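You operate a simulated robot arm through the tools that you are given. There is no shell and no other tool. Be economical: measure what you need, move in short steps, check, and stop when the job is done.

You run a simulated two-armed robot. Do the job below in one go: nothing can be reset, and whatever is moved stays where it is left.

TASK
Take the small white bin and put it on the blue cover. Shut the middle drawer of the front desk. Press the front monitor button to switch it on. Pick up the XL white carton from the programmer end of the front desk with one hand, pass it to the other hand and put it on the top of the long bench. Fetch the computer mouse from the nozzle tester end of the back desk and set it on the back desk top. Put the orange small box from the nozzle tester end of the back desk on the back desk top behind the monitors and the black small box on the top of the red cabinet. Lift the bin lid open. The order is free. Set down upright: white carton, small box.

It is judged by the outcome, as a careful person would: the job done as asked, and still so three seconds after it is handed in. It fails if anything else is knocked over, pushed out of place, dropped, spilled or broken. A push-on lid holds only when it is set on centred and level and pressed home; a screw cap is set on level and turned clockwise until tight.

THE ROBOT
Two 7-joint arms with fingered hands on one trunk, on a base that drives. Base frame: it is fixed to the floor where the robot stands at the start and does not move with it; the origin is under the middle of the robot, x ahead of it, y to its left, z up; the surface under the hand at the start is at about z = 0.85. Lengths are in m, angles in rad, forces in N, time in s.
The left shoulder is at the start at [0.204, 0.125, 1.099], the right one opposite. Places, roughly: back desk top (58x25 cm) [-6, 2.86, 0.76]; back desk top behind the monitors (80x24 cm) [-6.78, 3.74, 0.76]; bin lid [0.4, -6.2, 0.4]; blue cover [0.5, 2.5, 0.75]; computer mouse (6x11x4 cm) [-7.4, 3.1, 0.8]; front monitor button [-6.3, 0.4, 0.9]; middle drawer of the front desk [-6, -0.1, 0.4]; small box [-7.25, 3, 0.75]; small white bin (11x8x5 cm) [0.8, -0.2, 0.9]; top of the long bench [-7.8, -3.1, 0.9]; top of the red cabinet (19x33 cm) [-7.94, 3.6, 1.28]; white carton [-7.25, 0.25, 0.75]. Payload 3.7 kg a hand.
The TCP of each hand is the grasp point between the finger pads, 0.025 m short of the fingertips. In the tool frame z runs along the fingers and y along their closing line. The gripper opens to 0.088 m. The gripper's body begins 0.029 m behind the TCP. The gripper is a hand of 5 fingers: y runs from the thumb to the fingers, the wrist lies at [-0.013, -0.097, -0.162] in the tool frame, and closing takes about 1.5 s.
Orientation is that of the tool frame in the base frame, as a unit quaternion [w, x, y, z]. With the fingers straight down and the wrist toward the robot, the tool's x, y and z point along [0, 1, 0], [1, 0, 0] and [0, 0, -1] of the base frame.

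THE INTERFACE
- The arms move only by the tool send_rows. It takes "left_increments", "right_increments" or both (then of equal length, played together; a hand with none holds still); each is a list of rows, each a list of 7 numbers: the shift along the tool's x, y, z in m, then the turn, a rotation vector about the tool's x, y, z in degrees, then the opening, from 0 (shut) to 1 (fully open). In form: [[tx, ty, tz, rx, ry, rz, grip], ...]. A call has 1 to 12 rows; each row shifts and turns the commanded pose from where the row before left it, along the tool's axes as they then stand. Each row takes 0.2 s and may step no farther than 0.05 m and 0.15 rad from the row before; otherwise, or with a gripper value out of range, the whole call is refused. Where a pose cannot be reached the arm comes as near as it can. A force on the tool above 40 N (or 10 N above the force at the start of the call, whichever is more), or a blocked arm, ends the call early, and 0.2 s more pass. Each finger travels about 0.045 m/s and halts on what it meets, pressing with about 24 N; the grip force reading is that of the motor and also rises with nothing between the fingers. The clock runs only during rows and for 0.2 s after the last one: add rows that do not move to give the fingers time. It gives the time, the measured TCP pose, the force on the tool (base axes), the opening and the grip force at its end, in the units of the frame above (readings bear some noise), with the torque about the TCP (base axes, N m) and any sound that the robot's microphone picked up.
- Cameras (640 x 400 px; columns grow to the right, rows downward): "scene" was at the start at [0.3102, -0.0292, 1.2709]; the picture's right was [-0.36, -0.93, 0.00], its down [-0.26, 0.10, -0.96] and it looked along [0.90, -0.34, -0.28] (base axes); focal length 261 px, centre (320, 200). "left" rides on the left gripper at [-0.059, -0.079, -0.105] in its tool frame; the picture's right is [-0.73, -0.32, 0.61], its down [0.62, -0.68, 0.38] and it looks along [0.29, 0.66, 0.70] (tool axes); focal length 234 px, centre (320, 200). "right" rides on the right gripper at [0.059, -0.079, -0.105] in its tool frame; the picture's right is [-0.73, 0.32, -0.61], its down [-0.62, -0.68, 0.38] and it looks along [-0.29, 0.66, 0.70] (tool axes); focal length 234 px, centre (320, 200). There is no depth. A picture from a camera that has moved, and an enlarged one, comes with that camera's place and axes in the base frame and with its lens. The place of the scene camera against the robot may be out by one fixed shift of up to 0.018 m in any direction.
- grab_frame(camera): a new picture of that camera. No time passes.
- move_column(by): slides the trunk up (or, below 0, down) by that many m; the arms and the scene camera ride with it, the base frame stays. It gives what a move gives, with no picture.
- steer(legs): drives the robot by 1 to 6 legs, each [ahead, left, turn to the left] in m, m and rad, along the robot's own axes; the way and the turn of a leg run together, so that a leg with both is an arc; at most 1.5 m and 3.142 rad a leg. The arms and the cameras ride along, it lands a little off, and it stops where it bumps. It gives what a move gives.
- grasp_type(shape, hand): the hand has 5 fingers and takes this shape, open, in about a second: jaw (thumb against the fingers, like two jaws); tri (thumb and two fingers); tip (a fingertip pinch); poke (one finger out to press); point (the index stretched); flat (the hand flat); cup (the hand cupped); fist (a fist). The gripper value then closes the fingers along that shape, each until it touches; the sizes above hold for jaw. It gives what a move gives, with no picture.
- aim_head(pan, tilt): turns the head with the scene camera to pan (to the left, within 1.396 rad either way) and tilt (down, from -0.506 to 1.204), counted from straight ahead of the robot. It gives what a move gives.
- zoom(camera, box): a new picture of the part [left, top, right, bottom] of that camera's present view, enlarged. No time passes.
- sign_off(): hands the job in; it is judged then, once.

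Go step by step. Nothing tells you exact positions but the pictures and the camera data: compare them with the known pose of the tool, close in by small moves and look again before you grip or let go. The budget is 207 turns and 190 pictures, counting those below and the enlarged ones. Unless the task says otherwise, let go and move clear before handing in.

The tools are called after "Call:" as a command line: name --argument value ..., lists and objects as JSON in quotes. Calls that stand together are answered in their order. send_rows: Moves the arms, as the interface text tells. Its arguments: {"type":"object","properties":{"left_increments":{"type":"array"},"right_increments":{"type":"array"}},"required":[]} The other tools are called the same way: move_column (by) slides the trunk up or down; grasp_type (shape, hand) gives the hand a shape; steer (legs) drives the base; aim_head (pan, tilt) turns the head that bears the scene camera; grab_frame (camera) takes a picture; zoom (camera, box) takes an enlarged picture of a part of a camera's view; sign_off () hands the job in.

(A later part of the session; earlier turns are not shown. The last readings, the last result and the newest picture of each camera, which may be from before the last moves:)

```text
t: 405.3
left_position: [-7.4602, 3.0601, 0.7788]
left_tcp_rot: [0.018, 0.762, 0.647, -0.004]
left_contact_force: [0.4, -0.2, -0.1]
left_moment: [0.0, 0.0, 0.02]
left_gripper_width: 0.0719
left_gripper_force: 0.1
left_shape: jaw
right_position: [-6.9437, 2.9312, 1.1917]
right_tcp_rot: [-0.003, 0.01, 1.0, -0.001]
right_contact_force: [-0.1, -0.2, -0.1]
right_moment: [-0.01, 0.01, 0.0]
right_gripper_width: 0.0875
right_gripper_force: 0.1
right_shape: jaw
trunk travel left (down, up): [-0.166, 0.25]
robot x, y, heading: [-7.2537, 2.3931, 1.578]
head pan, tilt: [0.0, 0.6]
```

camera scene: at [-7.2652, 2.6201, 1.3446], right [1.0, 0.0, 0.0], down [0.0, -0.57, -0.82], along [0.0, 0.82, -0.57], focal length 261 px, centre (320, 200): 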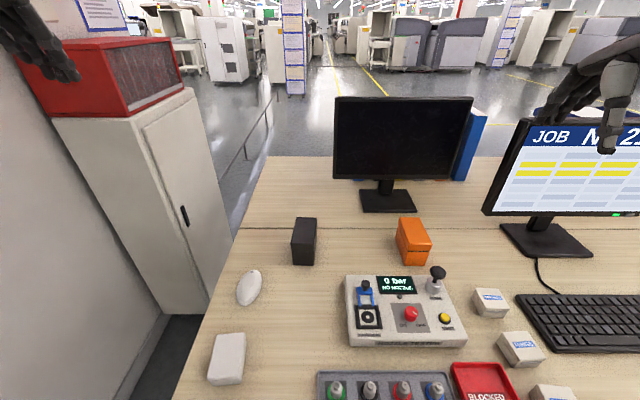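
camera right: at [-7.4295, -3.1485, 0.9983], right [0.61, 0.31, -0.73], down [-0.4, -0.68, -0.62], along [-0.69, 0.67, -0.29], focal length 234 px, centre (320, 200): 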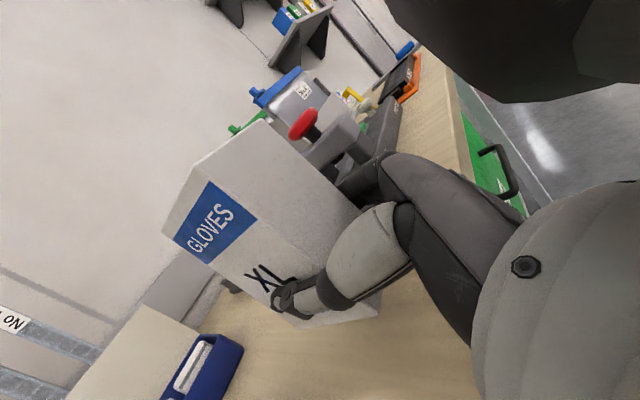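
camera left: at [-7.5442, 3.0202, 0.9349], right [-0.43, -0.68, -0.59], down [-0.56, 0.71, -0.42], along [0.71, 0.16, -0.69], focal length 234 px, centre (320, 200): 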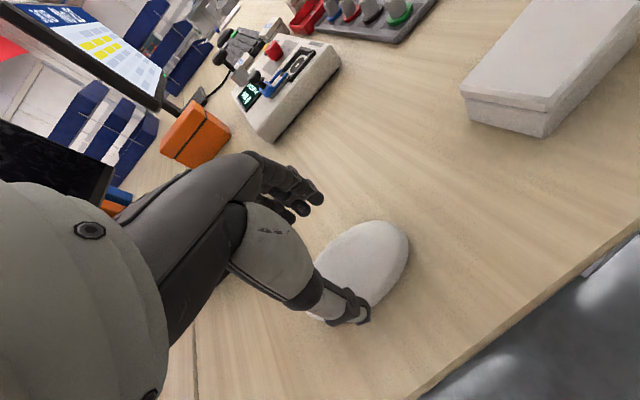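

Call:
send_rows --left_increments '[[0, 0, 0.003, 0, 0, 0, 0.82], [0, 0, 0.003, 0, 0, 0, 0.82], [0, 0, 0, 0, 0, 0, 0.82], [0, 0, 0, 0, 0, 0, 0.6], [0, 0, 0, 0, 0, 0, 0.4], [0, 0, 0, 0, 0, 0, 0.2], [0, 0, 0, 0, 0, 0, 0], [0, 0, 0, 0, 0, 0, 0], [0, 0, 0, 0, 0, 0, 0]]'

Call:
zoom --camera "scene" --box '[180, 180, 340, 300]'

```text
t: 407.3
left_position: [-7.4602, 3.0568, 0.7755]
left_tcp_rot: [0.017, 0.762, 0.648, -0.004]
left_contact_force: [-1.6, 0.8, 5.6]
left_moment: [0.06, 0.24, -0.02]
left_gripper_width: 0.0478
left_gripper_force: 23.6
left_shape: jaw
left hand out of reach, approached as far as the arm can: row 2
right_position: [-6.943, 2.9304, 1.1919]
right_tcp_rot: [-0.003, 0.009, 1.0, 0.0]
right_contact_force: [0.6, 0.0, -0.2]
right_moment: [0.05, 0.01, 0.02]
right_gripper_width: 0.0877
right_gripper_force: 0.1
right_shape: jaw
trunk travel left (down, up): [-0.166, 0.25]
robot x, y, heading: [-7.255, 2.3952, 1.573]
head pan, tilt: [0.0, 0.6]
```

```text
3.33 times, centred on (260, 240) of scene
camera zoom: at [-7.2652, 2.6735, 1.2899], right [1.0, 0.0, 0.0], down [0.0, -0.56, -0.83], along [0.0, 0.83, -0.56], focal length 870 px, centre (520, 67)
```

zoom: 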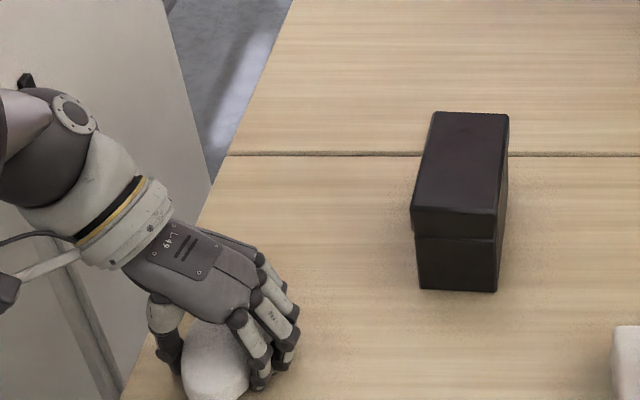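

Now gripped at 48 mm, lower on the mouse. I'll lift and check.

Call:
send_rows --left_increments '[[0, 0, -0.01, 0, 0, 0, 0], [0, 0, -0.02, 0, 0, 0, 0], [0, 0, -0.04, 0, 0, 0, 0], [0, 0, -0.04, 0, 0, 0, 0], [0, 0, 0, 0, 0, 0, 0]]'

Call:
grab_frame --camera "scene"

```text
t: 408.5
left_position: [-7.4636, 3.0602, 0.8847]
left_tcp_rot: [0.019, 0.761, 0.648, -0.006]
left_contact_force: [0.0, -0.5, -0.7]
left_moment: [-0.05, -0.02, 0.02]
left_gripper_width: 0.0475
left_gripper_force: 24.0
left_shape: jaw
right_position: [-6.9447, 2.9323, 1.1914]
right_tcp_rot: [-0.004, 0.009, 1.0, -0.001]
right_contact_force: [0.8, -0.1, 0.0]
right_moment: [-0.02, 0.01, -0.02]
right_gripper_width: 0.088
right_gripper_force: 0.1
right_shape: jaw
trunk travel left (down, up): [-0.166, 0.25]
robot x, y, heading: [-7.2567, 2.3954, 1.573]
head pan, tilt: [0.0, 0.6]
```

```text
59 pictures are left
camera scene: at [-7.2653, 2.6746, 1.2895], right [1.0, 0.0, 0.0], down [0.0, -0.57, -0.82], along [0.0, 0.82, -0.57], focal length 261 px, centre (320, 200)
```

scene: 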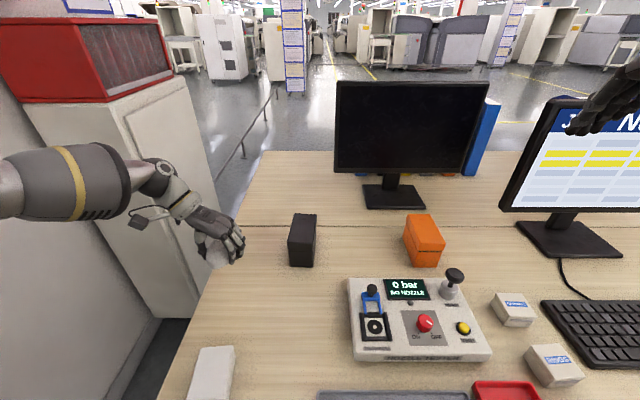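

The mouse is held. I'll lift and retract it, back out, and slide east past the chair.

Call:
send_rows --left_increments '[[0, 0, -0.05, 0, 0, 0, 0], [0, 0, -0.05, 0, 0, 0, 0], [0, 0, -0.05, 0, 0, 0, 0], [0, 0, -0.05, 0, 0, 0, 0], [0, 0, -0.05, 0, 0, 0, 0], [-0.04, 0, 0, 0, 0, 0, 0], [-0.04, 0, 0, 0, 0, 0, 0], [-0.04, 0, 0, 0, 0, 0, 0], [-0.04, 0, 0, 0, 0, 0, 0], [0, 0, 0, 0, 0, 0, 0]]'

Call:
move_column --by 0.06

Call:
steer --legs '[[-0.845, 0, 0], [0, -0.8, 0], [0, -0.7, 0]]'

```text
t: 410.7
left_position: [-7.4908, 2.9128, 1.1411]
left_tcp_rot: [0.019, 0.762, 0.647, -0.006]
left_contact_force: [0.3, 0.2, -0.8]
left_moment: [-0.06, -0.03, 0.03]
left_gripper_width: 0.0464
left_gripper_force: 23.8
left_shape: jaw
right_position: [-6.9448, 2.9308, 1.1909]
right_tcp_rot: [-0.004, 0.01, 1.0, 0.0]
right_contact_force: [1.0, 0.2, -0.6]
right_moment: [0.01, -0.04, 0.03]
right_gripper_width: 0.0879
right_gripper_force: 0.1
right_shape: jaw
trunk travel left (down, up): [-0.166, 0.25]
robot x, y, heading: [-7.2561, 2.3946, 1.567]
head pan, tilt: [0.0, 0.6]
```

```text
t: 411.7
left_position: [-7.4931, 2.9126, 1.1983]
left_tcp_rot: [0.019, 0.762, 0.647, -0.005]
left_contact_force: [-0.8, -0.1, -0.8]
left_moment: [-0.02, -0.04, 0.0]
left_gripper_width: 0.0465
left_gripper_force: 24.2
left_shape: jaw
right_position: [-6.9435, 2.9322, 1.249]
right_tcp_rot: [-0.004, 0.01, 1.0, -0.001]
right_contact_force: [-0.2, 0.2, 0.1]
right_moment: [0.0, 0.01, 0.0]
right_gripper_width: 0.0879
right_gripper_force: 0.1
right_shape: jaw
trunk travel left (down, up): [-0.226, 0.19]
robot x, y, heading: [-7.2564, 2.3925, 1.572]
head pan, tilt: [0.0, 0.6]
```

```text
t: 429.3
left_position: [-5.9685, 2.0918, 1.2009]
left_tcp_rot: [0.019, 0.769, 0.639, -0.005]
left_contact_force: [0.6, 0.2, -0.6]
left_moment: [0.01, 0.02, -0.01]
left_gripper_width: 0.0465
left_gripper_force: 24.9
left_shape: jaw
right_position: [-5.4194, 2.0994, 1.2508]
right_tcp_rot: [-0.005, 0.021, 1.0, 0.0]
right_contact_force: [0.2, -0.6, -0.4]
right_moment: [-0.02, -0.03, -0.03]
right_gripper_width: 0.0879
right_gripper_force: 0.1
right_shape: jaw
trunk travel left (down, up): [-0.226, 0.19]
robot x, y, heading: [-5.7439, 1.5674, 1.544]
head pan, tilt: [0.0, 0.6]
```

Call:
steer --legs '[[0, 0, 0.027], [0.74, 0, 0]]'

Call:
aim_head --pan 0.3 --tilt 0.75

Call:
grab_frame --camera "scene"

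```text
t: 433.6
left_position: [-5.9861, 2.8098, 1.2014]
left_tcp_rot: [0.018, 0.761, 0.649, -0.006]
left_contact_force: [-0.1, -0.3, 0.2]
left_moment: [-0.02, 0.0, 0.0]
left_gripper_width: 0.0465
left_gripper_force: 23.9
left_shape: jaw
right_position: [-5.4375, 2.8337, 1.2504]
right_tcp_rot: [-0.003, 0.007, 1.0, 0.0]
right_contact_force: [0.3, -0.1, 1.1]
right_moment: [0.0, -0.02, 0.01]
right_gripper_width: 0.088
right_gripper_force: 0.0
right_shape: jaw
trunk travel left (down, up): [-0.226, 0.19]
robot x, y, heading: [-5.7442, 2.2961, 1.573]
head pan, tilt: [0.0, 0.6]
```

```text
t: 434.4
left_position: [-5.9866, 2.8106, 1.2016]
left_tcp_rot: [0.018, 0.76, 0.649, -0.006]
left_contact_force: [0.7, -0.1, -1.3]
left_moment: [-0.06, 0.01, 0.0]
left_gripper_width: 0.0467
left_gripper_force: 24.1
left_shape: jaw
right_position: [-5.4382, 2.8342, 1.2512]
right_tcp_rot: [-0.004, 0.007, 1.0, 0.0]
right_contact_force: [0.7, -0.1, -0.4]
right_moment: [0.0, 0.04, 0.0]
right_gripper_width: 0.0878
right_gripper_force: 0.1
right_shape: jaw
trunk travel left (down, up): [-0.226, 0.19]
robot x, y, heading: [-5.7435, 2.2915, 1.576]
head pan, tilt: [0.3, 0.75]
```

```text
58 pictures are left
camera scene: at [-5.7812, 2.5017, 1.3423], right [0.95, 0.3, 0.0], down [0.21, -0.65, -0.73], along [-0.22, 0.7, -0.68], focal length 261 px, centre (320, 200)
```

scene: 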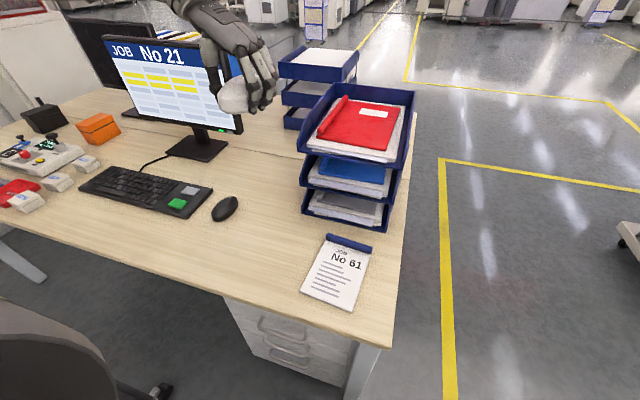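

Call:
move_column --by -0.06

Call:
send_rows --left_increments '[[0.019, -0.04, 0, 0, 0, 0, 0], [0.019, -0.04, 0, 0, 0, 0, 0], [0, 0, 0.05, 0, 0, 0, 0], [0, 0, 0.05, 0, 0, 0, 0], [0, 0, 0.05, 0, 0, 0, 0], [0, 0, 0.05, 0, 0, 0, 0], [0, 0, 0.05, 0, 0, 0, 0], [0, 0, 0.04, 0, 0, 0, 0], [0, 0, 0, 0, 0, 0, 0]]'

Call:
grab_frame --camera "scene"

```text
t: 435.4
left_position: [-5.9862, 2.8098, 1.1422]
left_tcp_rot: [0.017, 0.76, 0.649, -0.005]
left_contact_force: [0.1, -1.6, -0.3]
left_moment: [-0.02, 0.03, 0.05]
left_gripper_width: 0.0468
left_gripper_force: 23.9
left_shape: jaw
right_position: [-5.4373, 2.8322, 1.1932]
right_tcp_rot: [-0.004, 0.007, 1.0, 0.001]
right_contact_force: [0.1, 0.4, -0.5]
right_moment: [-0.01, 0.02, -0.01]
right_gripper_width: 0.0881
right_gripper_force: 0.1
right_shape: jaw
trunk travel left (down, up): [-0.166, 0.25]
robot x, y, heading: [-5.7458, 2.2947, 1.574]
head pan, tilt: [0.3, 0.75]
```

```text
t: 437.4
left_position: [-6.0539, 2.8525, 0.851]
left_tcp_rot: [0.017, 0.76, 0.649, -0.005]
left_contact_force: [-0.3, -0.1, -0.3]
left_moment: [-0.02, -0.03, 0.01]
left_gripper_width: 0.0463
left_gripper_force: 23.8
left_shape: jaw
right_position: [-5.4375, 2.8335, 1.1912]
right_tcp_rot: [-0.004, 0.008, 1.0, 0.0]
right_contact_force: [-0.8, 0.1, -1.0]
right_moment: [0.02, 0.0, 0.01]
right_gripper_width: 0.0877
right_gripper_force: 0.0
right_shape: jaw
trunk travel left (down, up): [-0.166, 0.25]
robot x, y, heading: [-5.7446, 2.2938, 1.574]
head pan, tilt: [0.3, 0.75]
```

```text
57 pictures are left
camera scene: at [-5.7816, 2.5654, 1.2771], right [0.95, 0.3, 0.0], down [0.21, -0.65, -0.73], along [-0.22, 0.7, -0.68], focal length 261 px, centre (320, 200)
```

scene: 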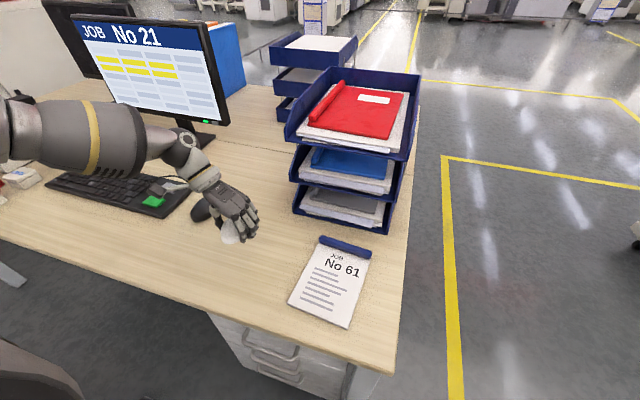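

Call:
send_rows --left_increments '[[0, 0.022, 0, 0, 0, 0, 0], [0, 0, 0.03, 0, 0, 0, 0], [0, 0, 0.03, 0, 0, 0, 0], [0, 0, 0.008, 0, 0, 0, 0], [0, 0, 0.004, 0, 0, 0, 0], [0, 0, 0, 0, 0, 0, 0]]'

Call:
zoom --camera "scene" --box '[140, 140, 380, 320]'

```text
t: 438.9
left_position: [-6.0322, 2.8476, 0.7761]
left_tcp_rot: [0.017, 0.76, 0.649, -0.005]
left_contact_force: [-0.3, 0.2, 1.8]
left_moment: [0.09, 0.13, 0.0]
left_gripper_width: 0.0463
left_gripper_force: 24.0
left_shape: jaw
right_position: [-5.4373, 2.8329, 1.1914]
right_tcp_rot: [-0.005, 0.007, 1.0, 0.0]
right_contact_force: [-0.2, -0.2, 0.0]
right_moment: [-0.01, -0.01, -0.02]
right_gripper_width: 0.0877
right_gripper_force: 0.0
right_shape: jaw
trunk travel left (down, up): [-0.166, 0.25]
robot x, y, heading: [-5.7443, 2.293, 1.573]
head pan, tilt: [0.3, 0.75]
```

```text
2.22 times, centred on (260, 230) of scene
camera zoom: at [-5.7815, 2.5654, 1.2771], right [0.95, 0.3, 0.0], down [0.21, -0.65, -0.73], along [-0.22, 0.7, -0.68], focal length 580 px, centre (453, 133)
```

zoom: 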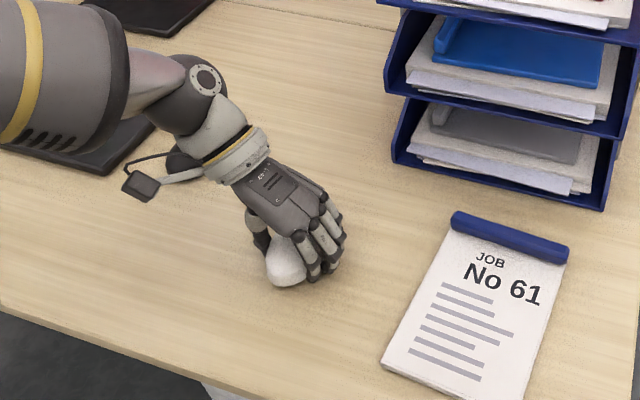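

The mouse touches the desk top (force just turned positive). I'll release and lift straight up.

Call:
send_rows --left_increments '[[0, 0, 0.001, 0, 0, 0, 0], [0, 0, 0, 0, 0, 0, 0.4], [0, 0, 0, 0, 0, 0, 0.7], [0, 0, 0, 0, 0, 0, 0.95], [0, 0, 0, 0, 0, 0, 0.95], [0, 0, 0, 0, 0, 0, 0.95], [0, 0, -0.03, 0, 0, 0, 0.95], [0, 0, -0.05, 0, 0, 0, 1], [0, 0, -0.05, 0, 0, 0, 1], [0, 0, -0.05, 0, 0, 0, 1], [0, 0, -0.05, 0, 0, 0, 1], [0, 0, -0.05, 0, 0, 0, 1]]'

Call:
send_rows --left_increments '[[0, 0, -0.05, 0, 0, 0, 1], [0, 0, -0.05, 0, 0, 0, 1], [0, 0, 0, 0, 0, 0, 1]]'

Call:
zoom --camera "scene" --box '[140, 140, 380, 320]'

```text
t: 441.4
left_position: [-6.0361, 2.8514, 1.057]
left_tcp_rot: [0.018, 0.761, 0.649, -0.005]
left_contact_force: [0.5, 0.7, -0.4]
left_moment: [0.02, -0.03, -0.01]
left_gripper_width: 0.0876
left_gripper_force: 0.1
left_shape: jaw
right_position: [-5.437, 2.8325, 1.1914]
right_tcp_rot: [-0.005, 0.007, 1.0, 0.001]
right_contact_force: [1.0, -0.1, 0.7]
right_moment: [0.0, 0.0, 0.01]
right_gripper_width: 0.0877
right_gripper_force: 0.1
right_shape: jaw
trunk travel left (down, up): [-0.166, 0.25]
robot x, y, heading: [-5.7424, 2.2951, 1.582]
head pan, tilt: [0.3, 0.75]
```

```text
t: 442.2
left_position: [-6.0379, 2.8552, 1.1536]
left_tcp_rot: [0.019, 0.761, 0.649, -0.006]
left_contact_force: [0.9, 0.3, -0.4]
left_moment: [0.0, 0.04, 0.04]
left_gripper_width: 0.0878
left_gripper_force: 0.0
left_shape: jaw
right_position: [-5.4368, 2.8339, 1.1916]
right_tcp_rot: [-0.004, 0.007, 1.0, 0.0]
right_contact_force: [-0.9, 0.2, -0.1]
right_moment: [0.02, 0.0, -0.03]
right_gripper_width: 0.0877
right_gripper_force: 0.2
right_shape: jaw
trunk travel left (down, up): [-0.166, 0.25]
robot x, y, heading: [-5.7491, 2.2939, 1.581]
head pan, tilt: [0.3, 0.75]
```

```text
2.22 times, centred on (260, 230) of scene
camera zoom: at [-5.7818, 2.566, 1.2767], right [0.95, 0.3, 0.0], down [0.21, -0.65, -0.73], along [-0.22, 0.7, -0.68], focal length 580 px, centre (453, 133)
```

zoom: 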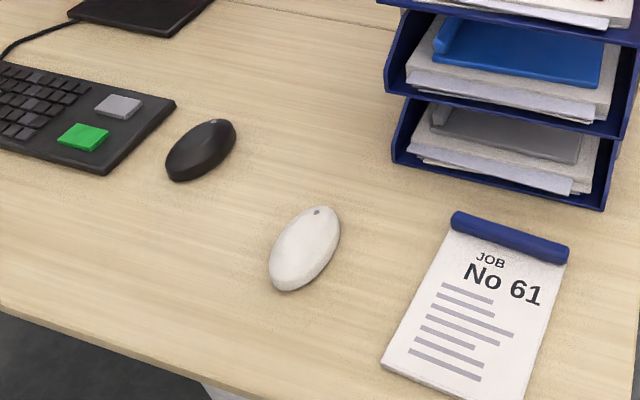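

The mouse is on the back desk top. Now back to the west end for the two boxes; I'll also turn the right hand to close sideways.

Call:
send_rows --right_increments '[[0, 0, 0, 0, 0, -8.2, 1], [0, 0, 0, 0, 0, -8.2, 1], [0, 0, 0, 0, 0, -8.2, 1], [0, 0, 0, 0, 0, -8.2, 1], [0, 0, 0, 0, 0, -8.2, 1], [0, 0, 0, 0, 0, -8.2, 1], [0, 0, 0, 0, 0, -8.2, 1], [0, 0, 0, 0, 0, -8.2, 1], [0, 0, 0, 0, 0, -8.2, 1], [0, 0, 0, 0, 0, -8.2, 1], [0, 0, 0, 0, 0, -8, 1], [0, 0, 0, 0, 0, 0, 1]]'

Call:
move_column --by 0.08

Call:
steer --legs '[[-0.745, 0, -0.01], [0, 0.8, 0], [0, 0.7, 0]]'

```text
t: 444.9
left_position: [-6.0373, 2.8547, 1.1548]
left_tcp_rot: [0.019, 0.761, 0.649, -0.006]
left_contact_force: [-0.1, -0.2, 0.4]
left_moment: [0.01, -0.02, 0.0]
left_gripper_width: 0.0878
left_gripper_force: 0.0
left_shape: jaw
right_position: [-5.5555, 2.7124, 1.2261]
right_tcp_rot: [-0.003, -0.667, 0.745, 0.002]
right_contact_force: [0.6, -0.9, -0.1]
right_moment: [-0.01, -0.02, -0.03]
right_gripper_width: 0.088
right_gripper_force: 0.0
right_shape: jaw
right hand out of reach, approached as far as the arm can: row 5, 6, 7, 8, 9, 10, 11
trunk travel left (down, up): [-0.166, 0.25]
robot x, y, heading: [-5.7441, 2.2935, 1.576]
head pan, tilt: [0.3, 0.75]
```

```text
t: 446.0
left_position: [-6.0393, 2.8608, 1.2333]
left_tcp_rot: [0.019, 0.76, 0.649, -0.006]
left_contact_force: [1.0, 0.6, 1.0]
left_moment: [-0.02, 0.0, -0.01]
left_gripper_width: 0.0878
left_gripper_force: 0.0
left_shape: jaw
right_position: [-5.556, 2.6256, 1.3629]
right_tcp_rot: [0.071, -0.663, 0.74, 0.086]
right_contact_force: [0.5, 1.1, 0.1]
right_moment: [-0.04, 0.0, 0.02]
right_gripper_width: 0.0878
right_gripper_force: 0.1
right_shape: jaw
trunk travel left (down, up): [-0.246, 0.17]
robot x, y, heading: [-5.7419, 2.2962, 1.575]
head pan, tilt: [0.3, 0.75]
```

```text
t: 463.4
left_position: [-7.5306, 2.0963, 1.2357]
left_tcp_rot: [0.018, 0.765, 0.644, -0.006]
left_contact_force: [-0.4, 0.1, -0.5]
left_moment: [-0.01, 0.0, 0.01]
left_gripper_width: 0.0877
left_gripper_force: 0.1
left_shape: jaw
right_position: [-7.0524, 1.8543, 1.3636]
right_tcp_rot: [0.073, -0.658, 0.745, 0.088]
right_contact_force: [0.1, 0.0, -1.0]
right_moment: [0.03, 0.03, -0.01]
right_gripper_width: 0.0879
right_gripper_force: 0.1
right_shape: jaw
trunk travel left (down, up): [-0.246, 0.17]
robot x, y, heading: [-7.2455, 1.5287, 1.561]
head pan, tilt: [0.3, 0.75]
```

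Call:
steer --legs '[[0.855, 0.0, 0.01]]'

Call:
send_rows --right_increments '[[-0.045, 0, 0, 0, 0, 0, 1], [-0.045, -0.01, 0, 0, 0, 0, 1], [-0.045, -0.01, 0, 0, 0, 0, 1], [-0.04, -0.01, 0, 0, 6.6, 0, 1], [-0.04, 0, 0, 0, 6.6, 0, 1], [-0.04, 0, 0, 0, 0, -7, 1], [0, 0, 0, 0, 0, 0, 1]]'

Call:
aim_head --pan 0 --tilt 0.65

Call:
grab_frame --camera "scene"

```text
t: 467.9
left_position: [-7.5173, 2.963, 1.235]
left_tcp_rot: [0.018, 0.767, 0.641, -0.005]
left_contact_force: [0.3, -0.2, 0.4]
left_moment: [0.02, 0.04, 0.01]
left_gripper_width: 0.0876
left_gripper_force: 0.1
left_shape: jaw
right_position: [-7.0401, 2.7179, 1.3642]
right_tcp_rot: [0.073, -0.655, 0.747, 0.087]
right_contact_force: [-0.4, 0.6, -0.2]
right_moment: [0.0, 0.01, 0.02]
right_gripper_width: 0.0879
right_gripper_force: 0.1
right_shape: jaw
trunk travel left (down, up): [-0.246, 0.17]
robot x, y, heading: [-7.2396, 2.3946, 1.559]
head pan, tilt: [0.3, 0.75]
```

```text
t: 469.5
left_position: [-7.5159, 2.9614, 1.2349]
left_tcp_rot: [0.018, 0.767, 0.641, -0.005]
left_contact_force: [0.5, -0.3, 1.0]
left_moment: [0.01, 0.02, 0.01]
left_gripper_width: 0.0877
left_gripper_force: 0.0
left_shape: jaw
right_position: [-7.103, 2.7635, 1.382]
right_tcp_rot: [-0.014, -0.706, 0.708, 0.012]
right_contact_force: [-0.3, 0.3, 0.0]
right_moment: [0.03, 0.04, -0.01]
right_gripper_width: 0.088
right_gripper_force: 0.0
right_shape: jaw
right hand out of reach, approached as far as the arm can: row 1, 2, 3, 4, 5, 6
trunk travel left (down, up): [-0.246, 0.17]
robot x, y, heading: [-7.2334, 2.3941, 1.554]
head pan, tilt: [0.3, 0.75]
```

```text
t: 470.3
left_position: [-7.517, 2.9621, 1.2359]
left_tcp_rot: [0.018, 0.767, 0.641, -0.006]
left_contact_force: [-0.7, -0.2, -0.5]
left_moment: [0.01, -0.01, -0.02]
left_gripper_width: 0.0877
left_gripper_force: 0.0
left_shape: jaw
right_position: [-7.1047, 2.7633, 1.381]
right_tcp_rot: [-0.014, -0.706, 0.708, 0.011]
right_contact_force: [0.0, -0.1, 0.4]
right_moment: [-0.01, -0.02, -0.02]
right_gripper_width: 0.0878
right_gripper_force: 0.1
right_shape: jaw
trunk travel left (down, up): [-0.246, 0.17]
robot x, y, heading: [-7.2341, 2.3965, 1.559]
head pan, tilt: [0.0, 0.649]
```

```text
54 pictures are left
camera scene: at [-7.2435, 2.5891, 1.3717], right [1.0, -0.01, 0.0], down [-0.01, -0.6, -0.8], along [0.01, 0.8, -0.6], focal length 261 px, centre (320, 200)
```

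scene: 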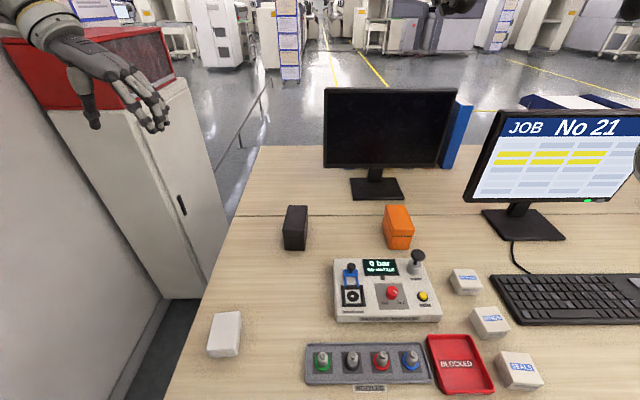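

Call:
send_rows --right_increments '[[-0.03, -0.01, 0.035, 0, 0, 0, 1], [-0.03, -0.01, 0.035, 0, 0, 0, 1], [-0.035, -0.01, 0.03, 0, 0, 0, 1], [-0.035, -0.01, 0.03, 0, 0, 0, 1], [-0.04, -0.01, 0.025, 0, 0, 0, 1], [-0.04, -0.01, 0.025, 0, 0, 0, 1], [-0.04, -0.01, 0.025, 0, 0, 0, 1], [-0.04, -0.01, 0.025, 0, 0, 0, 1], [-0.04, -0.01, 0.025, 0, 0, 0, 1], [0, 0, 0, 0, 0, 0, 1]]'

Call:
grab_frame --camera "right"

```text
t: 472.5
left_position: [-7.5162, 2.9633, 1.2351]
left_tcp_rot: [0.018, 0.767, 0.641, -0.004]
left_contact_force: [0.0, -0.3, 0.3]
left_moment: [-0.01, 0.01, 0.02]
left_gripper_width: 0.0879
left_gripper_force: 0.1
left_shape: jaw
right_position: [-7.1612, 2.7672, 1.2311]
right_tcp_rot: [-0.012, -0.705, 0.709, 0.012]
right_contact_force: [-0.3, 0.1, -0.4]
right_moment: [-0.04, 0.0, -0.01]
right_gripper_width: 0.0878
right_gripper_force: 0.1
right_shape: jaw
right hand out of reach, approached as far as the arm can: row 1, 2, 3, 4, 5, 6, 7, 8, 9
trunk travel left (down, up): [-0.246, 0.17]
robot x, y, heading: [-7.2338, 2.3913, 1.557]
head pan, tilt: [0.0, 0.649]
```

```text
53 pictures are left
camera right: at [-7.0793, 2.7085, 1.3347], right [-0.3, 0.73, 0.62], down [0.67, 0.62, -0.41], along [-0.68, 0.29, -0.67], focal length 234 px, centre (320, 200)
```

right: 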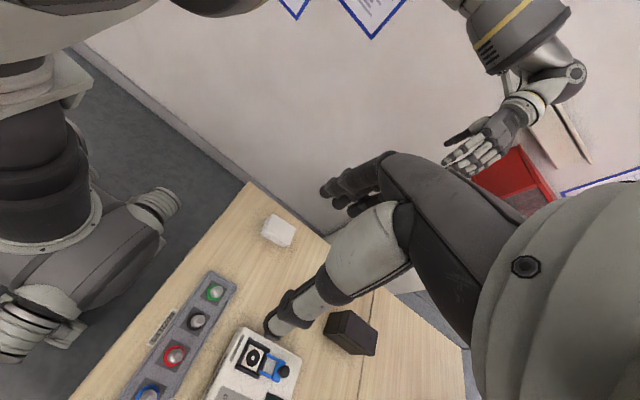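

The right arm is contorted. I'll turn it back to its plain pose, and use the left hand for the black box meanwhile.

Call:
send_rows --right_increments '[[0, -0.02, 0, 0, 0, 8.2, 1], [0, -0.02, 0, 0, 0, 8.2, 1], [0, -0.02, 0, 0, 0, 8.2, 1], [0, -0.02, 0, 0, 0, 8.2, 1], [0, -0.02, 0, 0, 0, 8.2, 1], [0, 0, 0, 0, 0, 8.2, 1], [0, 0, 0, 0, 0, 8.2, 1], [0, 0, 0, 0, 0, 8.2, 1], [0, 0, 0, 0, 0, 8.2, 1], [0, 0, 0, 0, 0, 8.2, 1], [0, 0, 0, 0, 0, 8, 1], [0, 0, 0, 0, 0, 0, 1]]'

Call:
send_rows --right_increments '[[-0.045, 0.02, 0, 0, 0, 0, 1], [-0.045, 0.02, 0, 0, 0, 0, 1], [-0.045, 0.02, 0, 0, 0, 0, 1], [-0.045, 0.02, 0, 0, 0, 0, 1], [0, 0, 0, 0, 0, 0, 1]]'

```text
t: 475.1
left_position: [-7.5175, 2.9617, 1.234]
left_tcp_rot: [0.018, 0.767, 0.641, -0.006]
left_contact_force: [0.2, 0.2, 0.6]
left_moment: [0.0, 0.02, 0.0]
left_gripper_width: 0.0879
left_gripper_force: 0.0
left_shape: jaw
right_position: [-7.06, 2.7669, 1.2513]
right_tcp_rot: [-0.017, 0.002, 1.0, -0.002]
right_contact_force: [-0.2, -0.1, 0.0]
right_moment: [0.0, 0.04, -0.01]
right_gripper_width: 0.0879
right_gripper_force: 0.0
right_shape: jaw
right hand out of reach, approached as far as the arm can: row 6, 7, 8, 9, 10
trunk travel left (down, up): [-0.246, 0.17]
robot x, y, heading: [-7.2364, 2.3955, 1.556]
head pan, tilt: [0.0, 0.649]
```

```text
t: 476.3
left_position: [-7.5179, 2.9614, 1.2341]
left_tcp_rot: [0.018, 0.767, 0.641, -0.005]
left_contact_force: [-0.1, -0.1, 0.9]
left_moment: [0.01, 0.02, 0.06]
left_gripper_width: 0.0879
left_gripper_force: 0.1
left_shape: jaw
right_position: [-6.8818, 2.8451, 1.243]
right_tcp_rot: [-0.017, 0.002, 1.0, -0.001]
right_contact_force: [-0.1, 0.6, -0.2]
right_moment: [0.01, -0.02, -0.01]
right_gripper_width: 0.088
right_gripper_force: 0.1
right_shape: jaw
trunk travel left (down, up): [-0.246, 0.17]
robot x, y, heading: [-7.2319, 2.3929, 1.556]
head pan, tilt: [0.0, 0.649]
```

Call:
send_rows --right_increments '[[0.01, 0.036, 0.026, 0, 0, 0, 1], [0.01, 0.036, 0.026, 0, 0, 0, 1], [0.01, 0.036, 0.026, 0, 0, 0, 1], [0.01, 0.036, 0.026, 0, 0, 0, 1], [0.01, 0.036, 0.026, 0, 0, 0, 1], [0.01, 0.036, 0.026, 0, 0, 0, 1], [0.0, 0.02, 0.02, 0, 0, 0, 1], [0, 0, 0, 0, 0, 0, 1]]'

Call:
send_rows --right_increments '[[0, 0, 0, 0, 0, -8.2, 1], [0, 0, 0, 0, 0, -8.2, 1], [0, 0, 0, 0, 0, -8.2, 1], [0, 0, 0, 0, 0, -8.2, 1], [0, 0, 0, 0, 0, -8.2, 1], [0, 0, 0, 0, 0, -8.2, 1], [0, 0, 0, 0, 0, -8.2, 1], [0, 0, 0, 0, 0, -8.2, 1], [0, 0, 0, 0, 0, -8.2, 1], [0, 0, 0, 0, 0, -8.2, 1], [0, 0, 0, 0, 0, -8, 1], [0, 0, 0, 0, 0, 0, 1]]'

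```text
t: 478.1
left_position: [-7.5172, 2.9616, 1.2354]
left_tcp_rot: [0.018, 0.767, 0.641, -0.005]
left_contact_force: [0.5, -0.7, 0.1]
left_moment: [0.03, -0.01, 0.03]
left_gripper_width: 0.0879
left_gripper_force: 0.1
left_shape: jaw
right_position: [-6.944, 3.0796, 1.0726]
right_tcp_rot: [-0.017, 0.003, 1.0, 0.0]
right_contact_force: [0.5, 0.2, -0.6]
right_moment: [-0.01, -0.01, -0.01]
right_gripper_width: 0.088
right_gripper_force: 0.1
right_shape: jaw
trunk travel left (down, up): [-0.246, 0.17]
robot x, y, heading: [-7.234, 2.3908, 1.562]
head pan, tilt: [0.0, 0.649]
```

```text
t: 480.7
left_position: [-7.5173, 2.9625, 1.2343]
left_tcp_rot: [0.019, 0.767, 0.641, -0.005]
left_contact_force: [0.6, 0.3, -0.1]
left_moment: [0.0, 0.0, -0.03]
left_gripper_width: 0.0877
left_gripper_force: 0.1
left_shape: jaw
right_position: [-6.9407, 3.0669, 1.0751]
right_tcp_rot: [-0.006, -0.184, 0.983, 0.006]
right_contact_force: [0.1, 0.6, 0.0]
right_moment: [0.01, 0.01, -0.05]
right_gripper_width: 0.088
right_gripper_force: 0.1
right_shape: jaw
right hand out of reach, approached as far as the arm can: row 3, 4, 5, 6, 7, 8, 9, 10, 11
trunk travel left (down, up): [-0.246, 0.17]
robot x, y, heading: [-7.2363, 2.3938, 1.558]
head pan, tilt: [0.0, 0.649]
```

Call:
send_rows --right_increments '[[0, 0, 0, 0, 0, 8.5, 1], [0, 0, 0, 0, 0, 8.5, 1], [0, 0, 0, 0, 0, 8.5, 1], [0, 0, 0, 0, 0, 8.5, 1], [0, 0, 0, 0, 0, 8.5, 1], [0, 0, 0, 0, 0, 8.5, 1], [0, 0, 0, 0, 0, 8.5, 1], [0, 0, 0, 0, 0, 8.5, 1], [0, 0, 0, 0, 0, 8.5, 1], [0, 0, 0, 0, 0, 8.5, 1], [0, 0, 0, 0, 0, 8.5, 1], [0, 0, 0, 0, 0, 8.5, 1]]'

Call:
grab_frame --camera "scene"

```text
t: 483.3
left_position: [-7.5168, 2.9633, 1.2348]
left_tcp_rot: [0.018, 0.767, 0.641, -0.006]
left_contact_force: [-0.6, 0.5, 0.1]
left_moment: [-0.02, -0.04, 0.03]
left_gripper_width: 0.0876
left_gripper_force: 0.0
left_shape: jaw
right_position: [-6.9421, 3.0665, 1.0757]
right_tcp_rot: [-0.008, 0.648, 0.761, -0.001]
right_contact_force: [-0.7, 0.2, -0.4]
right_moment: [-0.03, -0.02, -0.01]
right_gripper_width: 0.0879
right_gripper_force: 0.1
right_shape: jaw
trunk travel left (down, up): [-0.246, 0.17]
robot x, y, heading: [-7.2338, 2.3929, 1.561]
head pan, tilt: [0.0, 0.649]
```

```text
52 pictures are left
camera scene: at [-7.2438, 2.5893, 1.3717], right [1.0, -0.01, 0.0], down [-0.01, -0.6, -0.8], along [0.01, 0.8, -0.6], focal length 261 px, centre (320, 200)
```

scene: 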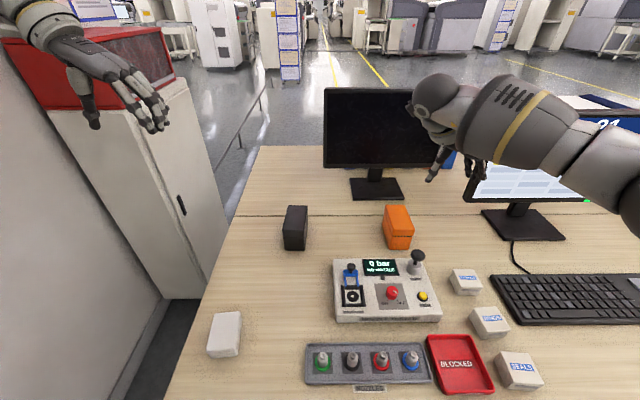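

Call:
send_rows --right_increments '[[0, 0, 0, 0, 0, 8, 1], [0.042, -0.018, 0, 0, 0, 0, 1], [0.042, -0.018, 0, 0, 0, 0, 1], [0.042, -0.018, 0, 0, 0, 0, 1], [0, 0, 0.045, 0, 0, 0, 1], [0, 0, 0.045, 0, 0, 0, 1], [0, 0, 0.045, 0, 0, 0, 1], [0, 0, 0, 0, 0, 0, 1]]'

Call:
grab_frame --camera "right"

Call:
zoom --camera "scene" --box '[320, 120, 520, 270]'

```text
t: 485.1
left_position: [-7.5152, 2.9617, 1.2356]
left_tcp_rot: [0.018, 0.767, 0.641, -0.005]
left_contact_force: [0.0, 0.7, 0.8]
left_moment: [0.0, 0.01, -0.03]
left_gripper_width: 0.0879
left_gripper_force: 0.1
left_shape: jaw
right_position: [-6.9895, 3.1394, 0.9572]
right_tcp_rot: [-0.008, 0.699, 0.715, -0.001]
right_contact_force: [-0.6, 0.6, 0.1]
right_moment: [-0.03, 0.02, 0.0]
right_gripper_width: 0.0881
right_gripper_force: 0.0
right_shape: jaw
right hand out of reach, approached as far as the arm can: row 4, 5, 7
trunk travel left (down, up): [-0.246, 0.17]
robot x, y, heading: [-7.2366, 2.3936, 1.552]
head pan, tilt: [0.0, 0.649]
```

```text
51 pictures are left
camera right: at [-7.0684, 3.196, 1.0654], right [0.35, -0.72, 0.6], down [-0.67, -0.64, -0.38], along [0.65, -0.27, -0.71], focal length 234 px, centre (320, 200)
```

right: 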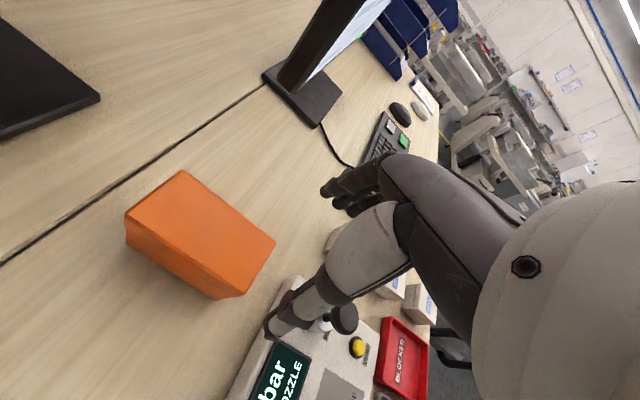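

```text
2.67 times, centred on (420, 195) of scene
camera zoom: at [-7.243, 2.5887, 1.3719], right [1.0, -0.01, 0.0], down [-0.01, -0.6, -0.8], along [0.01, 0.8, -0.6], focal length 696 px, centre (53, 213)
```

zoom: 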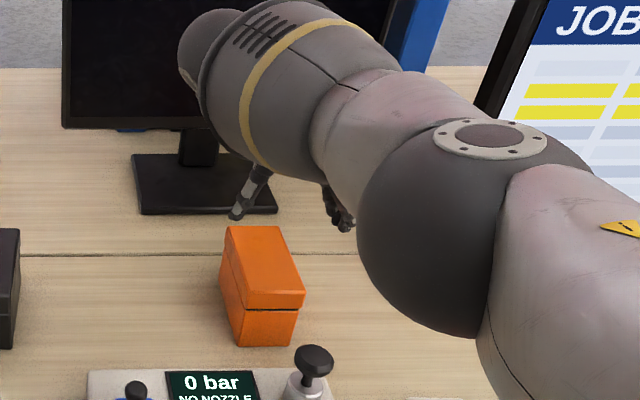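

Call:
move_column --by -0.08

Call:
send_rows --right_increments '[[0.025, 0, 0, 0, 0, 0, 1], [0.02, 0, 0, 0, 0, 0, 1], [0, 0, 0, 0, 0, 0, 1]]'

Call:
zoom --camera "right" --box '[80, 140, 400, 360]'

```text
t: 485.9
left_position: [-7.5177, 2.9665, 1.1699]
left_tcp_rot: [0.026, 0.766, 0.642, -0.013]
left_contact_force: [0.3, 0.4, -0.2]
left_moment: [-0.05, 0.06, 0.02]
left_gripper_width: 0.088
left_gripper_force: 0.0
left_shape: jaw
right_position: [-6.9895, 3.1422, 0.818]
right_tcp_rot: [0.043, 0.701, 0.711, -0.046]
right_contact_force: [-2.1, -1.0, 13.8]
right_moment: [0.12, 0.27, 0.03]
right_gripper_width: 0.0879
right_gripper_force: 0.1
right_shape: jaw
trunk travel left (down, up): [-0.189, 0.226]
robot x, y, heading: [-7.2364, 2.3914, 1.552]
head pan, tilt: [0.0, 0.649]
stopped: the force on the tool passed its limit at 78 N (the readings are from after the stop); the commanded pose is now the measured one
```

```text
t: 486.7
left_position: [-7.516, 2.9681, 1.1692]
left_tcp_rot: [0.027, 0.767, 0.641, -0.013]
left_contact_force: [-0.3, -1.0, 0.1]
left_moment: [0.0, 0.0, -0.01]
left_gripper_width: 0.0876
left_gripper_force: 0.1
left_shape: jaw
right_position: [-6.9887, 3.1427, 0.8171]
right_tcp_rot: [0.043, 0.7, 0.712, -0.047]
right_contact_force: [-2.6, -3.9, 6.5]
right_moment: [0.09, 0.1, 0.06]
right_gripper_width: 0.0882
right_gripper_force: 0.0
right_shape: jaw
right hand out of reach, approached as far as the arm can: row 1, 2
trunk travel left (down, up): [-0.189, 0.226]
robot x, y, heading: [-7.2332, 2.3925, 1.558]
head pan, tilt: [0.0, 0.649]
```

```text
1.82 times, centred on (240, 250) of right
camera zoom: at [-7.0672, 3.2143, 0.9162], right [0.34, -0.64, 0.69], down [-0.67, -0.68, -0.3], along [0.66, -0.37, -0.66], focal length 426 px, centre (466, 109)
```

zoom: 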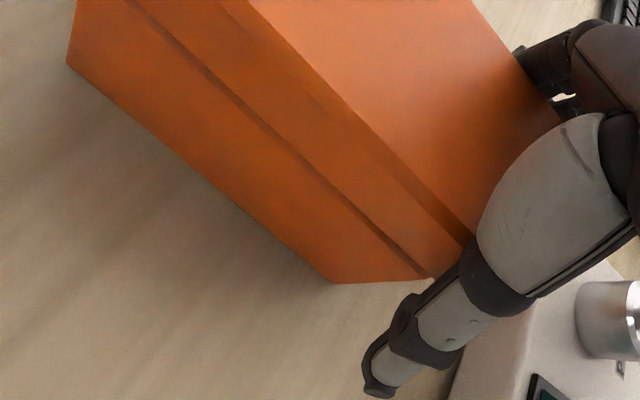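

Call:
zoom --camera "scene" --box '[240, 130, 480, 330]'

```text
2.00 times, centred on (360, 230) of scene
camera zoom: at [-7.2426, 2.6454, 1.3118], right [1.0, -0.01, 0.0], down [-0.01, -0.6, -0.8], along [0.01, 0.8, -0.6], focal length 522 px, centre (240, 140)
```

zoom: 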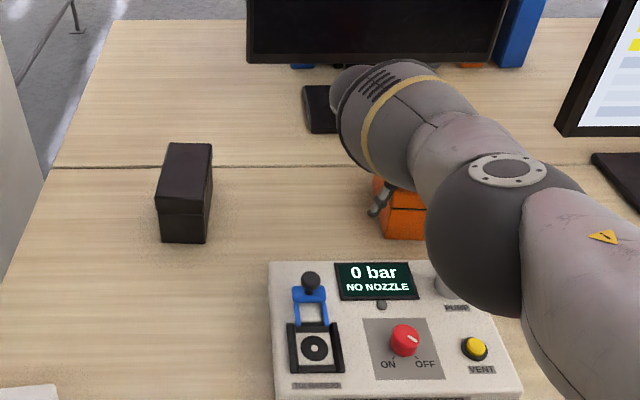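

Call:
send_rows --right_increments '[[0, 0, -0.012, 0, 0, 0, 1], [0, 0, -0.006, 0, 0, 0, 1], [0, 0, 0, 0, 0, 0, 1]]'

Call:
steer --legs '[[0.035, 0, 0]]'

Call:
zoom --camera "right" --box '[80, 140, 400, 360]'

```text
t: 487.5
left_position: [-7.5162, 2.9688, 1.1688]
left_tcp_rot: [0.027, 0.768, 0.64, -0.013]
left_contact_force: [-0.1, 0.7, -0.3]
left_moment: [-0.02, -0.03, 0.02]
left_gripper_width: 0.0877
left_gripper_force: 0.2
left_shape: jaw
right_position: [-6.9869, 3.1499, 0.8341]
right_tcp_rot: [0.044, 0.701, 0.711, -0.048]
right_contact_force: [-0.1, -0.2, -1.4]
right_moment: [-0.02, 0.01, 0.01]
right_gripper_width: 0.0881
right_gripper_force: 0.0
right_shape: jaw
trunk travel left (down, up): [-0.189, 0.226]
robot x, y, heading: [-7.2346, 2.3919, 1.55]
head pan, tilt: [0.0, 0.649]
```

```text
t: 488.4
left_position: [-7.5158, 3.0034, 1.1674]
left_tcp_rot: [0.027, 0.767, 0.641, -0.013]
left_contact_force: [0.3, 0.5, -0.2]
left_moment: [-0.02, 0.0, -0.04]
left_gripper_width: 0.0878
left_gripper_force: 0.2
left_shape: jaw
right_position: [-6.9873, 3.1837, 0.8361]
right_tcp_rot: [0.043, 0.701, 0.711, -0.048]
right_contact_force: [0.8, -0.2, 0.2]
right_moment: [-0.01, -0.03, 0.0]
right_gripper_width: 0.0881
right_gripper_force: 0.1
right_shape: jaw
trunk travel left (down, up): [-0.189, 0.226]
robot x, y, heading: [-7.2346, 2.422, 1.557]
head pan, tilt: [0.0, 0.649]
```

```text
1.82 times, centred on (240, 250) of right
camera zoom: at [-7.0655, 3.2547, 0.934], right [0.34, -0.64, 0.69], down [-0.67, -0.68, -0.3], along [0.66, -0.37, -0.66], focal length 426 px, centre (466, 109)
```

zoom: 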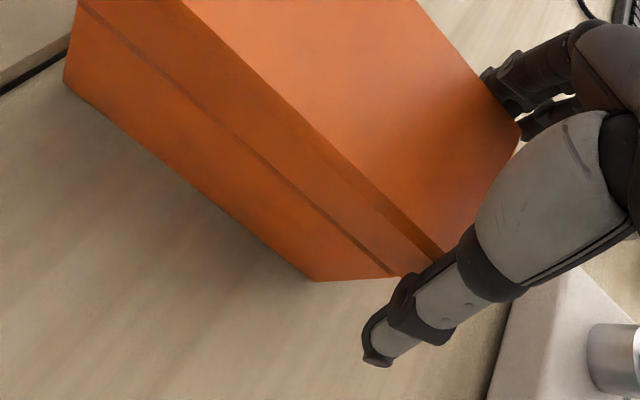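

Call:
send_rows --right_increments '[[0.015, 0, 0, 0, 0, 0, 1], [0.015, 0, 0, 0, 0, 0, 1], [0, 0, 0, 0, 0, 0, 1]]'

Call:
steer --legs '[[0.015, 0, 0]]'

Call:
grab_frame --camera "right"

```text
t: 489.2
left_position: [-7.5159, 3.004, 1.1688]
left_tcp_rot: [0.028, 0.767, 0.641, -0.013]
left_contact_force: [1.0, -0.6, 0.4]
left_moment: [0.0, 0.01, 0.01]
left_gripper_width: 0.0877
left_gripper_force: 0.0
left_shape: jaw
right_position: [-6.988, 3.184, 0.837]
right_tcp_rot: [0.043, 0.7, 0.711, -0.047]
right_contact_force: [0.3, 0.9, 0.5]
right_moment: [0.0, 0.01, 0.0]
right_gripper_width: 0.088
right_gripper_force: 0.1
right_shape: jaw
right hand out of reach, approached as far as the arm can: row 1, 2
trunk travel left (down, up): [-0.189, 0.226]
robot x, y, heading: [-7.2377, 2.426, 1.556]
head pan, tilt: [0.0, 0.649]
```

```text
t: 490.0
left_position: [-7.516, 3.0182, 1.1682]
left_tcp_rot: [0.027, 0.767, 0.641, -0.014]
left_contact_force: [-0.2, 0.1, 0.2]
left_moment: [0.02, -0.04, 0.0]
left_gripper_width: 0.0877
left_gripper_force: 0.0
left_shape: jaw
right_position: [-6.9877, 3.1993, 0.8383]
right_tcp_rot: [0.043, 0.7, 0.711, -0.048]
right_contact_force: [0.1, 0.2, -0.1]
right_moment: [-0.05, 0.0, -0.02]
right_gripper_width: 0.0877
right_gripper_force: 0.0
right_shape: jaw
trunk travel left (down, up): [-0.189, 0.226]
robot x, y, heading: [-7.2355, 2.4422, 1.558]
head pan, tilt: [0.0, 0.649]
```

```text
46 pictures are left
camera right: at [-7.0673, 3.2702, 0.9358], right [0.34, -0.64, 0.69], down [-0.67, -0.68, -0.3], along [0.66, -0.37, -0.66], focal length 234 px, centre (320, 200)
```

right: 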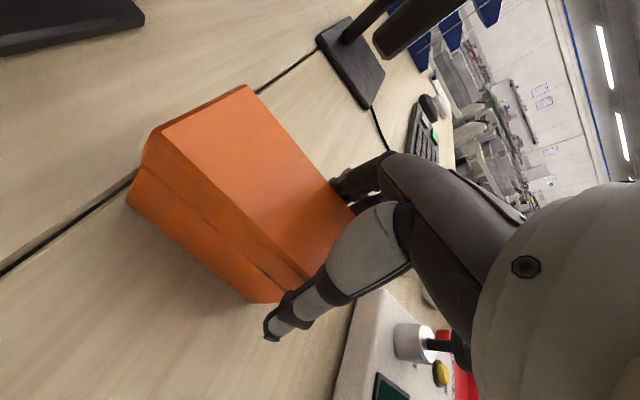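

The thumb would just miss the box's near end and the base can't go further. I'll press lightly on the box lid, drag it back about 4 cm, then re-advance.

Call:
send_rows --right_increments '[[0, 0, 0.01, 0, 0, 0, 1], [0, 0, 0.006, 0, 0, 0, 1], [0, 0, 0.003, 0, 0, 0, 1]]'

Call:
steer --legs '[[-0.045, 0, 0]]'

Call:
send_rows --right_increments '[[0, 0, -0.012, 0, 0, 0, 1], [0, 0, -0.008, 0, 0, 0, 1]]'

Call:
steer --legs '[[0.042, 0, 0]]'

Call:
grab_frame --camera "right"

```text
t: 490.8
left_position: [-7.5155, 3.0172, 1.1704]
left_tcp_rot: [0.026, 0.767, 0.641, -0.013]
left_contact_force: [0.0, -0.4, -0.3]
left_moment: [0.0, 0.0, -0.02]
left_gripper_width: 0.0875
left_gripper_force: 0.0
left_shape: jaw
right_position: [-6.9875, 3.1935, 0.8216]
right_tcp_rot: [0.042, 0.701, 0.71, -0.044]
right_contact_force: [3.5, 3.4, 13.5]
right_moment: [0.08, -0.16, -0.03]
right_gripper_width: 0.0882
right_gripper_force: 0.1
right_shape: jaw
right hand out of reach, approached as far as the arm can: row 3
trunk travel left (down, up): [-0.189, 0.226]
robot x, y, heading: [-7.2347, 2.4457, 1.557]
head pan, tilt: [0.0, 0.649]
```

```text
t: 491.7
left_position: [-7.5164, 2.9726, 1.1707]
left_tcp_rot: [0.027, 0.767, 0.641, -0.012]
left_contact_force: [-0.2, -0.3, -0.6]
left_moment: [0.0, 0.02, -0.04]
left_gripper_width: 0.0879
left_gripper_force: 0.0
left_shape: jaw
right_position: [-6.9892, 3.1487, 0.8202]
right_tcp_rot: [0.043, 0.7, 0.711, -0.047]
right_contact_force: [1.5, -1.2, 13.8]
right_moment: [0.16, -0.03, -0.06]
right_gripper_width: 0.0879
right_gripper_force: 0.0
right_shape: jaw
trunk travel left (down, up): [-0.189, 0.226]
robot x, y, heading: [-7.2323, 2.3997, 1.553]
head pan, tilt: [0.0, 0.649]
```

```text
t: 492.3
left_position: [-7.5159, 2.9745, 1.1691]
left_tcp_rot: [0.026, 0.767, 0.641, -0.013]
left_contact_force: [0.3, 0.2, -0.2]
left_moment: [-0.01, 0.02, 0.02]
left_gripper_width: 0.0877
left_gripper_force: 0.1
left_shape: jaw
right_position: [-6.9887, 3.1537, 0.8369]
right_tcp_rot: [0.044, 0.701, 0.71, -0.048]
right_contact_force: [-0.4, -0.5, 0.1]
right_moment: [-0.03, 0.0, 0.0]
right_gripper_width: 0.088
right_gripper_force: 0.0
right_shape: jaw
trunk travel left (down, up): [-0.189, 0.226]
robot x, y, heading: [-7.2358, 2.3992, 1.559]
head pan, tilt: [0.0, 0.649]
```

```text
t: 493.2
left_position: [-7.515, 3.0174, 1.1688]
left_tcp_rot: [0.027, 0.767, 0.64, -0.012]
left_contact_force: [0.7, -0.1, -0.9]
left_moment: [-0.03, 0.01, 0.01]
left_gripper_width: 0.0876
left_gripper_force: 0.1
left_shape: jaw
right_position: [-6.9876, 3.1958, 0.8391]
right_tcp_rot: [0.044, 0.701, 0.71, -0.048]
right_contact_force: [-0.9, 0.0, -0.8]
right_moment: [0.02, 0.05, -0.04]
right_gripper_width: 0.0879
right_gripper_force: 0.0
right_shape: jaw
trunk travel left (down, up): [-0.189, 0.226]
robot x, y, heading: [-7.2346, 2.438, 1.553]
head pan, tilt: [0.0, 0.649]
```

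```text
45 pictures are left
camera right: at [-7.0661, 3.2663, 0.9359], right [0.33, -0.64, 0.69], down [-0.68, -0.68, -0.3], along [0.66, -0.37, -0.66], focal length 234 px, centre (320, 200)
```

right: 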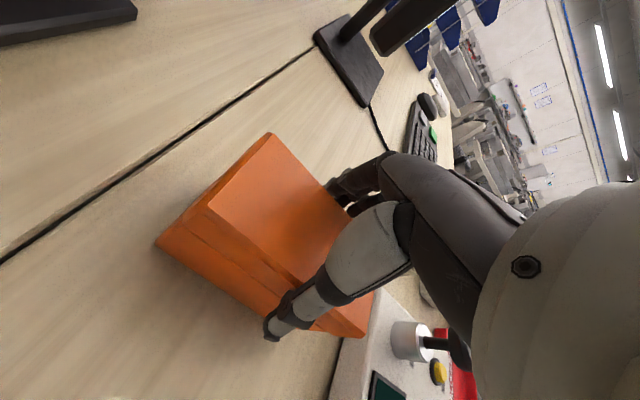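

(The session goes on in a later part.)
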